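You operate a simulated robot arm through the tools that you are given. There is no shell and no other tool. Be economical: measure what you need, move in short steps, check, and stop when the job is done.

You are at the controls of a simulated robot arm. One attempt, no reset.

## Task
Fetch the white socks and set it in the drain tray.

It is judged by the outcome, as a careful person would: the job done as asked, and still so three seconds after it is handed in. It fails if anything else is knocked over, pushed out of place, dropped, spilled or broken.

## Robot
A 5-joint arm with a two-finger parallel gripper, fixed in place. Base frame: the origin is at the foot of the arm, x ahead of it, y to its left, z up. Readings come in mm, degrees, newtons and seconds.
With the tool pointing down near the work surface it reaches from about 260 to 600 mm from the base axis. Its first joint turns from -66.0 to 66.0 degrees. The tool tilts only in the upright plane through the base axis and itself; it spins freely about its own axis. Payload 1.57 kg.
The TCP is the grasp point between the finger pads, 30 mm short of the fingertips. In the tool frame z runs along the fingers and y along their closing line. Largest opening 80 mm; finger width 17, thickness 12; the body of the gripper, 40 by 82 mm, starts 80 mm behind the TCP.
Orientation is that of the tool frame in the base frame, as a unit quaternion [x, y, z, w]. With the fingers straight down and closing along the base's y, the tool's x points along the base's -x, its y along +y and its z along -z.

## Interface
- The arm moves only by the tool send_rows. Its argument "series" is a list of rows, each a list of 4 numbers: the shift along the base's x, y, z in cm, then the turn about the base's z in rad. In form: [[tx, ty, tz, yaw], ...]. A call has 1 to 12 rows; each row shifts and turns the commanded pose from where the row before left it. "claw" is the closure in counts, from 0 (fully open) to 255 (shut), set as the call begins (left out, the last holds). Each row takes 0.2 s and may step no farther than 50 mm and 8.6 degrees from the row before; otherwise, or with a gripper value out of range, the whole call is refused. A pose out of reach is approached as far as the arm can. The call stops where the force on the tool passes 40 N (or 10 N more than at its start, if that is more) or the arm is blocked; 0.2 s more then pass. Each finger travels about 153 mm/s and halts on what it meets, pressing with about 40 N; the grip force reading is that of the motor and also rises with nothing between the fingers. The clock runs only during rows and for 0.2 s after the last one: add rows that do not move to give the fingers time. It gives the time, the measured TCP pose, the force on the tool (base axes), the opening and the grip force at its end, in the units of the frame above (readings bear some noise).
- Cameras (640 x 400 px; columns grow to the right, rows downward): "scene" is fixed at [24.5, 396.2, 506.5]; the picture's right is [-0.83, -0.55, 0.00], its down [-0.41, 0.62, -0.67] and it looks along [0.37, -0.56, -0.74] (base axes); focal length 214 px, centre (320, 200). "wrist" rides on the gripper at [72, -7, -122] in the tool frame; the picture's right is [0.09, 1.00, 0.00], its down [-0.84, 0.08, -0.54] and it looks along [-0.54, 0.05, 0.84] (tool axes); focal length 238 px, centre (320, 200). There is no depth. A picture from a camera that has moved, and an enlarged one, comes with that camera's place and axes in the base frame and with its lens.
- get_image(camera): a new picture of that camera. The clock stands still meanwhile.
- inspect(camera, box): a new picture of the part [left, top, right, bottom] of that camera's present view, enlarged. The clock stands still meanwhile.
- job_done(): hands the job in; it is judged then, once.

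Work in short steps. Places have to be worked out from the pictures, the camera data and where the tool is seen: move nearer, look again, correct. Check each grasp and each placing, and mend what went wrong. You have 90 turns and 42 pictures in all, those below and enlarged ones among them. Open the gripper and draw the arm clear of the work before you hand the job in, unless the task says otherwise; then end with one line.

The tools are called after "Request:" as name(argument=value, ...) on one line, values as JSON. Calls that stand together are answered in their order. send_rows: Moves the arm, as the interface text tells. Its arguments: {"type":"object","properties":{"series":{"type":"array","items":{"type":"array","items":{"type":"number"}}},"claw":{"type":"number"}},"required":["series"]} The other tools are called the same way: get_image (camera) takes a picture; inspect (camera, box) takes an enlarged picture of a part of a camera's view; job_done () hands the job in.

At the start:

```text
time_s: 0.0
ee_pos: [309.0, 100.6, 300.2]
tcp_rot: [0.0, 1.0, 0.0, 0.0]
ft_force: [-0.3, 0.0, 0.3]
finger_gap: 80.1
grip_force: 0.1
```

scene: 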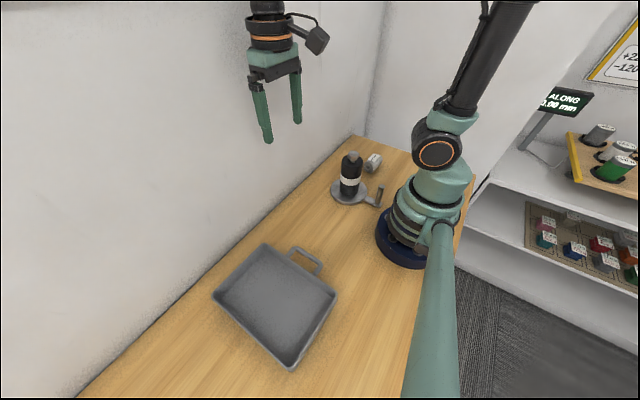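
wrist: 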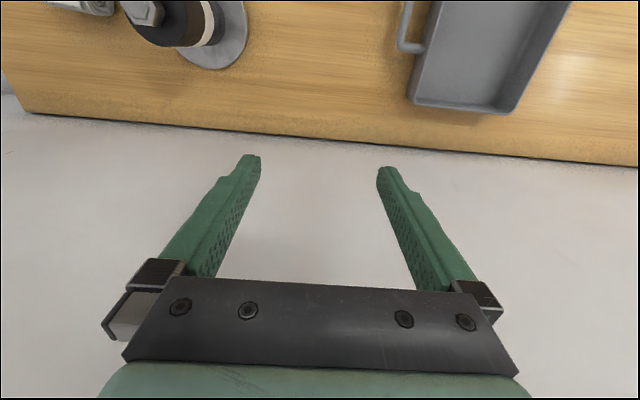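

The only small white item I can see is the object beside the bottle, so I'll enlarge that area to identify it, along with the left of the wrist view.

Request:
inspect(camera="scene", box=[310, 130, 410, 220])

Request:
inspect(camera="wrist", box=[0, 0, 260, 120])

```text
4.44 times, centred on (360, 175) of scene
camera zoom: at [24.5, 396.2, 506.5], right [-0.83, -0.55, 0.0], down [-0.41, 0.62, -0.67], along [0.37, -0.56, -0.74], focal length 953 px, centre (142, 311)
```

zoom: 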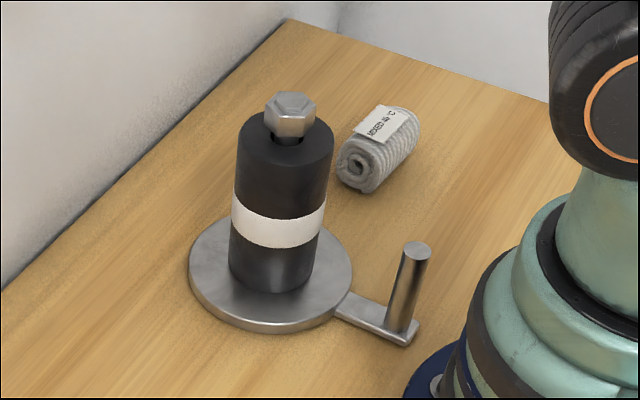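

```text
2.46 times, centred on (130, 60) of wrist
camera zoom: at [236.6, 92.9, 421.3], right [-0.09, 1.0, 0.0], down [0.84, 0.08, 0.54], along [0.54, 0.05, -0.84], focal length 587 px, centre (788, 545)
```

zoom: 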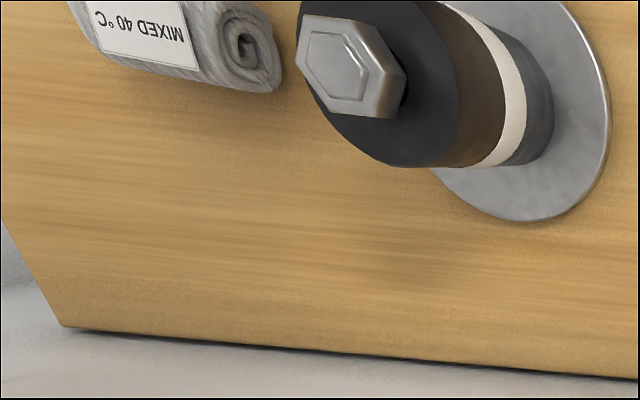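

The white rolled socks are at about (206, -226), with their axis near y and tilted about 12°. The bottle on its stand is at about (220, -80) and roughly 135 mm tall. The tray covers about x 83–305, y 240–398. I'll fly high over to the socks, turning so the fingers close across the roll.

Request:
send_rows(series=[[-0.93, -2.98, -0.4, 0.123], [-0.93, -2.98, -0.4, 0.123], [-0.93, -2.98, -0.4, 0.123], [-0.93, -2.98, -0.4, 0.123], [-0.93, -2.98, -0.4, 0.123], [-0.93, -2.98, -0.4, 0.123], [-0.93, -2.98, -0.4, 0.123], [-0.93, -2.98, -0.4, 0.123], [-0.93, -2.98, -0.4, 0.123], [-0.93, -2.98, -0.4, 0.123], [-0.93, -2.98, -0.4, 0.123], [0, 0, 0, 0]], claw=0)

Request:
get_image(camera="wrist")

Request:
get_image(camera="scene")

```text
time_s: 2.6
ee_pos: [204.2, -229.4, 256.1]
tcp_rot: [-0.627, 0.779, 0.0, 0.0]
ft_force: [-0.4, 0.9, 0.4]
finger_gap: 79.7
grip_force: 0.0
```

```text
37 pictures are left
camera wrist: at [196.9, -300.4, 376.9], right [-0.99, 0.12, 0.0], down [0.1, 0.83, 0.54], along [0.07, 0.54, -0.84], focal length 238 px, centre (320, 200)
```

wrist: 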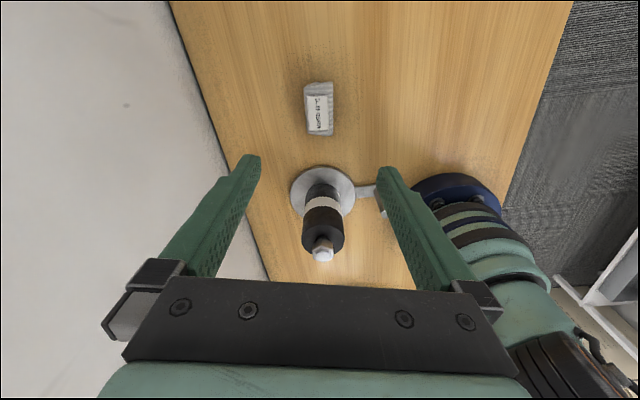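

```text
36 pictures are left
```

scene: 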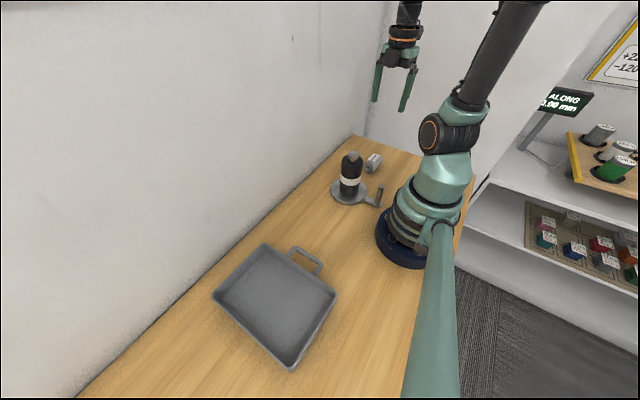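

The wrist view refines the socks to about (209, -225), roughly 42 mm wide, and the finger alignment is good. I'll shift slightly and come down partway.

Request:
send_rows(series=[[0.45, 0.4, -2, 0], [0, 0, -3, 0], [0, 0, -3, 0], [0, 0, -3, 0], [0, 0, -2, 0.0], [0, 0, 0, 0]])

Request:
get_image(camera="wrist")

Request:
inspect(camera="scene", box=[310, 70, 450, 220])

```text
time_s: 4.0
ee_pos: [211.2, -224.3, 125.2]
tcp_rot: [-0.625, 0.78, -0.001, 0.0]
ft_force: [0.3, 0.6, -0.4]
finger_gap: 79.9
grip_force: 0.0
```

```text
35 pictures are left
camera wrist: at [201.5, -295.8, 246.3], right [-0.99, 0.12, 0.0], down [0.1, 0.83, 0.54], along [0.07, 0.54, -0.84], focal length 238 px, centre (320, 200)
```

wrist: 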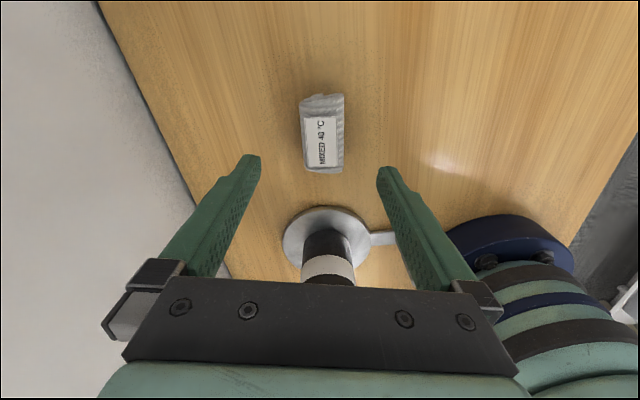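

```text
2.67 times, centred on (380, 145) of scene
camera zoom: at [24.5, 396.2, 506.5], right [-0.83, -0.55, 0.0], down [-0.41, 0.62, -0.67], along [0.37, -0.56, -0.74], focal length 572 px, centre (160, 347)
```

zoom: 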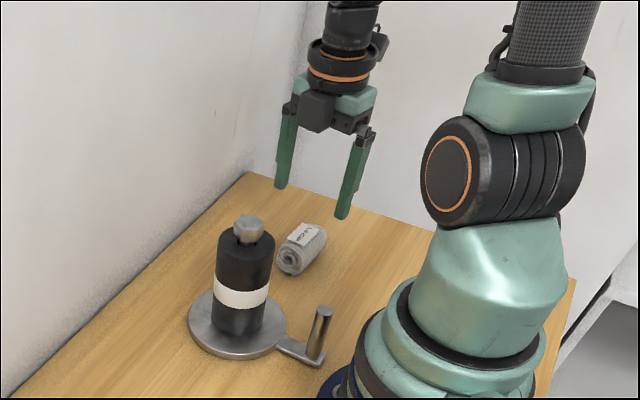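

The socks show at (210, -227) with only about 4° of tilt, so I'll turn about 0.1 rad and descend to z ≈ 36, leaving the fingertips just above the table.

Request:
send_rows(series=[[-0.1, -0.15, -2, 0.1], [0, 0, -2, 0], [0, 0, -2, 0], [0, 0, -1.5, 0], [0, 0, -1.4, 0], [0, 0, 0, 0]])

Request:
get_image(camera="wrist")

Request:
inspect(camera="scene", box=[310, 70, 450, 220])

```text
time_s: 5.4
ee_pos: [210.6, -225.6, 36.6]
tcp_rot: [-0.665, 0.747, 0.0, 0.0]
ft_force: [0.9, -0.2, 0.4]
finger_gap: 80.2
grip_force: 0.0
```

```text
33 pictures are left
camera wrist: at [208.2, -297.6, 157.9], right [-1.0, 0.03, 0.0], down [0.02, 0.84, 0.54], along [0.01, 0.54, -0.84], focal length 238 px, centre (320, 200)
```

wrist: 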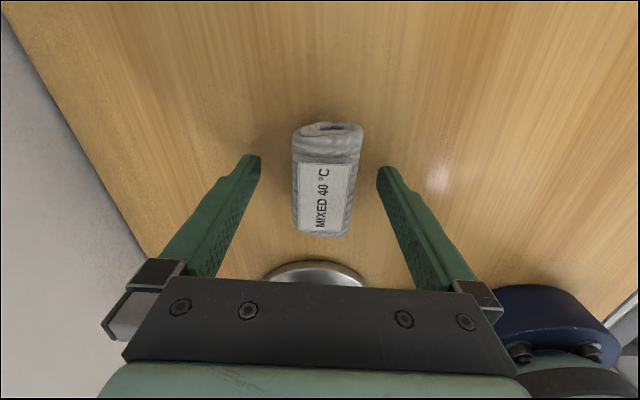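

```text
2.67 times, centred on (380, 145) of scene
camera zoom: at [24.5, 396.2, 506.5], right [-0.83, -0.55, 0.0], down [-0.41, 0.62, -0.67], along [0.37, -0.56, -0.74], focal length 572 px, centre (160, 347)
```

zoom: 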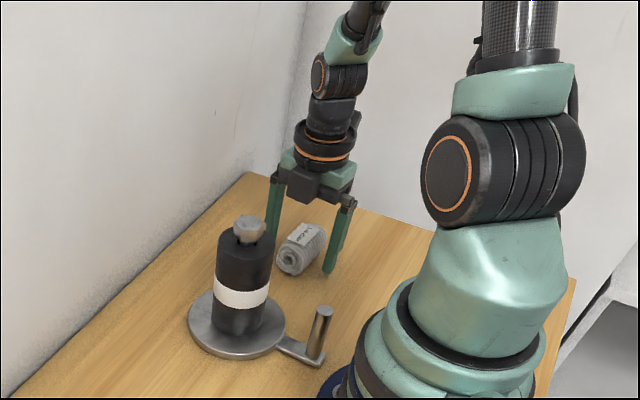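

The socks sit between the fingers, so I'll close on them after dropping 2 mm more.

Request:
send_rows(series=[[0, 0, -0.2, 0], [0, 0, 0, 0]])

Request:
send_rows(series=[[0, 0, 0, 0], [0, 0, 0, 0], [0, 0, 0, 0], [0, 0, 0, 0]], claw=255)

Request:
get_image(camera="wrist")

```text
time_s: 6.0
ee_pos: [209.3, -225.5, 34.9]
tcp_rot: [-0.664, 0.747, 0.0, 0.0]
ft_force: [0.6, 0.6, 0.6]
finger_gap: 80.1
grip_force: 0.1
```

```text
time_s: 7.0
ee_pos: [209.2, -225.2, 35.3]
tcp_rot: [-0.664, 0.747, 0.0, -0.001]
ft_force: [0.3, 0.1, 0.2]
finger_gap: 43.4
grip_force: 39.9
```

```text
31 pictures are left
camera wrist: at [208.0, -297.8, 156.2], right [-1.0, 0.03, 0.0], down [0.02, 0.84, 0.54], along [0.01, 0.54, -0.84], focal length 238 px, centre (320, 200)
```

wrist: 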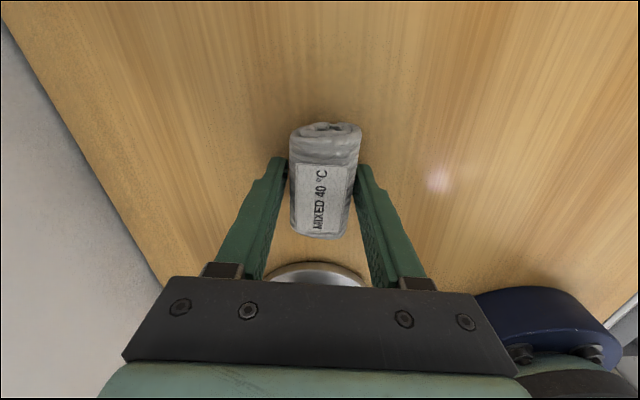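

The grip is on at 43.4 mm and 40 N. I'll lift straight up to z ≈ 235, well above the bottle.

Request:
send_rows(series=[[0, 0, 1, 0], [0, 0, 2, 0], [0, 0, 3, 0], [0, 0, 3.5, 0], [0, 0, 3.5, 0], [0, 0, 3.5, 0], [0, 0, 3.5, 0], [0, 0, 0, 0]])

Request:
get_image(camera="wrist")

```text
time_s: 8.8
ee_pos: [209.5, -226.8, 235.2]
tcp_rot: [-0.664, 0.747, 0.0, -0.001]
ft_force: [-0.5, 0.7, -0.1]
finger_gap: 43.4
grip_force: 40.2
```

```text
30 pictures are left
camera wrist: at [208.1, -298.6, 355.5], right [-1.0, 0.03, 0.0], down [0.02, 0.84, 0.54], along [0.01, 0.54, -0.84], focal length 238 px, centre (320, 200)
```

wrist: 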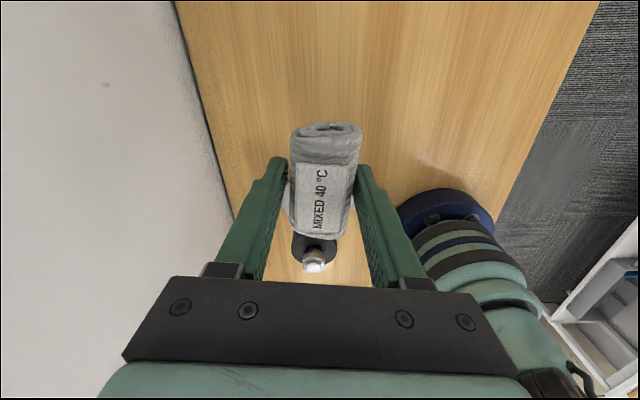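

The socks are held. I'll carry them on an arc around the base at z ≈ 235, keeping clear of the wall (x ≈ 372), first to (285, 90).

Request:
send_rows(series=[[1.27, 3.45, 0, 0], [1.27, 3.45, 0, 0], [1.27, 3.45, 0, 0], [1.27, 3.45, 0, 0], [1.27, 3.45, 0, 0], [1.27, 3.45, 0, 0], [0, 3.67, 0, 0], [0, 3.67, 0, 0], [0, 3.67, 0, 0], [0, 0, 0, 0]])

Request:
send_rows(series=[[-1.33, 3.67, 0, 0], [-1.33, 3.67, 0, 0], [-1.33, 3.67, 0, 0], [-1.33, 3.67, 0, 0], [-1.33, 3.67, 0, 0], [-1.33, 3.67, 0, 0], [0, 0, 0, 0]])

Request:
get_image(camera="scene")

Request:
get_image(camera="wrist")

```text
time_s: 11.0
ee_pos: [286.4, 92.5, 235.7]
tcp_rot: [-0.664, 0.748, -0.001, 0.0]
ft_force: [0.2, 0.5, -0.5]
finger_gap: 43.3
grip_force: 40.0
```

```text
time_s: 12.6
ee_pos: [205.9, 311.8, 235.8]
tcp_rot: [-0.664, 0.748, 0.0, 0.0]
ft_force: [0.8, 0.2, -1.0]
finger_gap: 43.3
grip_force: 40.1
```

```text
29 pictures are left
```

scene: 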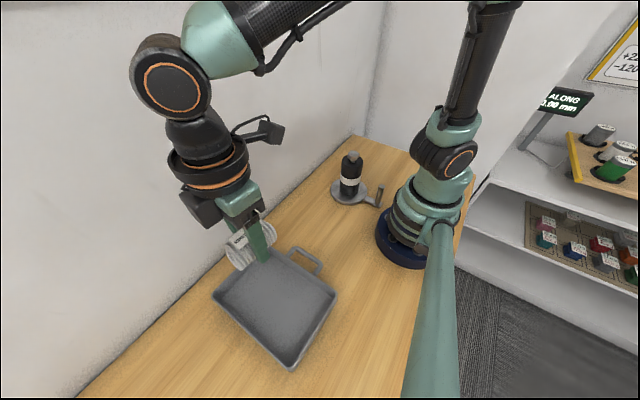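

```text
28 pictures are left
camera wrist: at [203.7, 238.7, 356.1], right [-1.0, 0.03, 0.0], down [0.02, 0.84, 0.54], along [0.01, 0.54, -0.84], focal length 238 px, centre (320, 200)
```

wrist: 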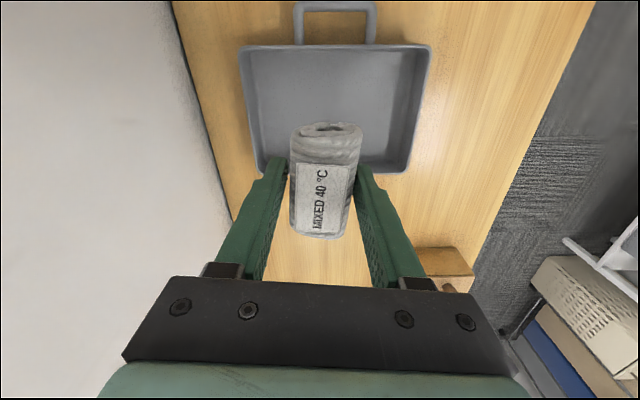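

The tray centre checks out at about (188, 320), so I'll shift slightly and descend to z ≈ 60.

Request:
send_rows(series=[[-1.2, 0.7, -2, 0], [0, 0, -3.5, 0], [0, 0, -3.5, 0], [0, 0, -3.5, 0], [0, 0, -3, 0], [0, 0, -2, 0], [0, 0, 0, 0]])

Request:
get_image(camera="scene")

Request:
get_image(camera="wrist")

```text
time_s: 14.2
ee_pos: [194.3, 319.5, 60.1]
tcp_rot: [-0.664, 0.747, 0.0, 0.0]
ft_force: [-0.2, 0.3, -1.3]
finger_gap: 43.1
grip_force: 40.4
```

```text
27 pictures are left
```

scene: 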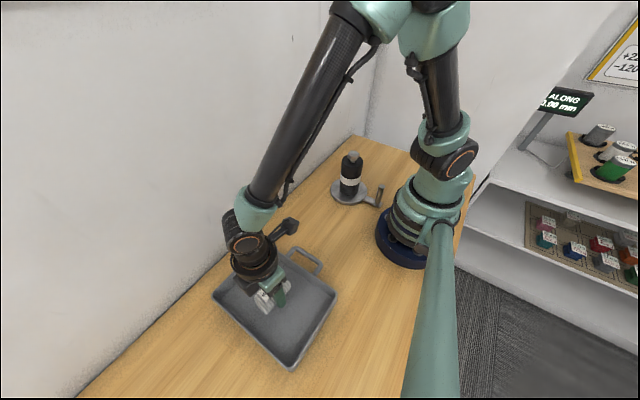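

```text
26 pictures are left
camera wrist: at [192.0, 246.1, 181.2], right [-1.0, 0.03, 0.0], down [0.02, 0.84, 0.54], along [0.01, 0.54, -0.84], focal length 238 px, centre (320, 200)
```

wrist: 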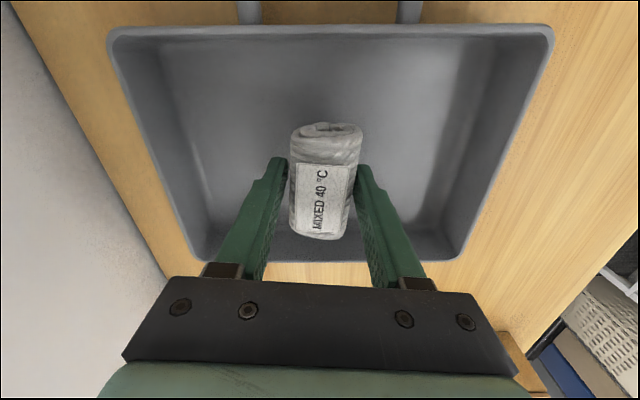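

The socks are above the middle of the tray, well inside the rim. I'll lower gently in small steps and watch the force.

Request:
send_rows(series=[[0, 0, -0.7, 0], [0, 0, -0.6, 0], [0, 0, -0.3, 0], [0, 0, -0.2, 0], [0, 0, 0, 0]])

```text
time_s: 15.4
ee_pos: [193.0, 318.5, 40.8]
tcp_rot: [-0.665, 0.747, 0.0, 0.0]
ft_force: [0.3, 0.3, -0.8]
finger_gap: 43.2
grip_force: 39.7
```

There's no contact yet at z ≈ 41, so I'll go down another couple of millimetres.

Request:
send_rows(series=[[0, 0, -0.1, 0], [0, 0, -0.1, 0], [0, 0, 0, 0]])

```text
time_s: 16.2
ee_pos: [193.4, 319.7, 39.3]
tcp_rot: [-0.664, 0.747, 0.001, 0.0]
ft_force: [-0.6, 0.2, -0.9]
finger_gap: 43.2
grip_force: 40.2
```

Any remaining gap is only a millimetre or two. I'll take one more millimetre, then open and let things settle.

Request:
send_rows(series=[[0, 0, -0.1, 0], [0, 0, 0, 0]])

Request:
send_rows(series=[[0, 0, 0, 0], [0, 0, 0, 0], [0, 0, 0, 0], [0, 0, 0, 0]], claw=0)

Request:
get_image(camera="wrist")

```text
time_s: 16.8
ee_pos: [193.5, 318.9, 39.7]
tcp_rot: [-0.664, 0.748, 0.0, 0.0]
ft_force: [-0.6, -0.6, -0.8]
finger_gap: 43.4
grip_force: 40.1
```

```text
time_s: 17.8
ee_pos: [193.1, 319.8, 39.1]
tcp_rot: [-0.665, 0.747, -0.001, 0.0]
ft_force: [0.8, 0.5, 0.6]
finger_gap: 80.1
grip_force: 0.0
```

```text
25 pictures are left
camera wrist: at [192.1, 246.3, 160.2], right [-1.0, 0.03, 0.0], down [0.02, 0.84, 0.54], along [0.01, 0.54, -0.84], focal length 238 px, centre (320, 200)
```

wrist: 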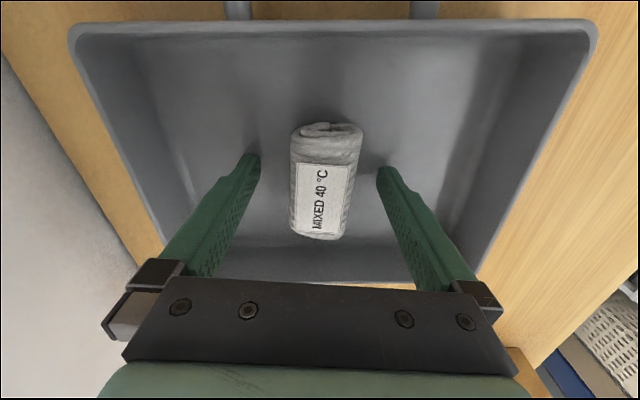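

The socks are released and resting in the tray, with the fingers clear of them. I'll rise straight up and draw away.

Request:
send_rows(series=[[0, 0, 1, 0], [0, 0, 2, 0], [0, 0, 3, 0], [0, 0, 4, 0], [0, 0, 4, 0], [0, 0, 4, 0], [0, 0, 4, 0], [1.5, -4, 0, 0], [1.5, -4, 0, 0], [1.5, -4, 0, 0], [1.5, -4, 0, 0], [0, 0, 0, 0]])

Request:
get_image(camera="scene")

```text
time_s: 20.4
ee_pos: [253.2, 159.8, 258.1]
tcp_rot: [-0.665, 0.747, -0.001, 0.001]
ft_force: [-0.2, 0.0, 1.0]
finger_gap: 79.8
grip_force: 0.1
```

```text
24 pictures are left
```

scene: 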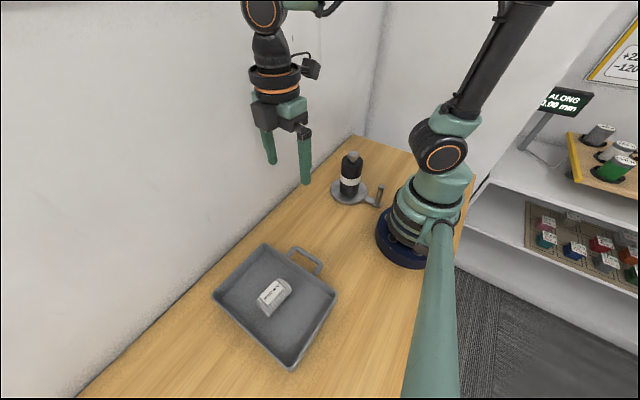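

The socks lie in the tray, the tray and bottle haven't moved, and the arm is clear, so I'm handing in the job.

Request:
job_done()

```text
The job is handed in.
```

The white socks are in the drain tray, nothing else was moved, and the job is handed in with the gripper open and the arm clear.
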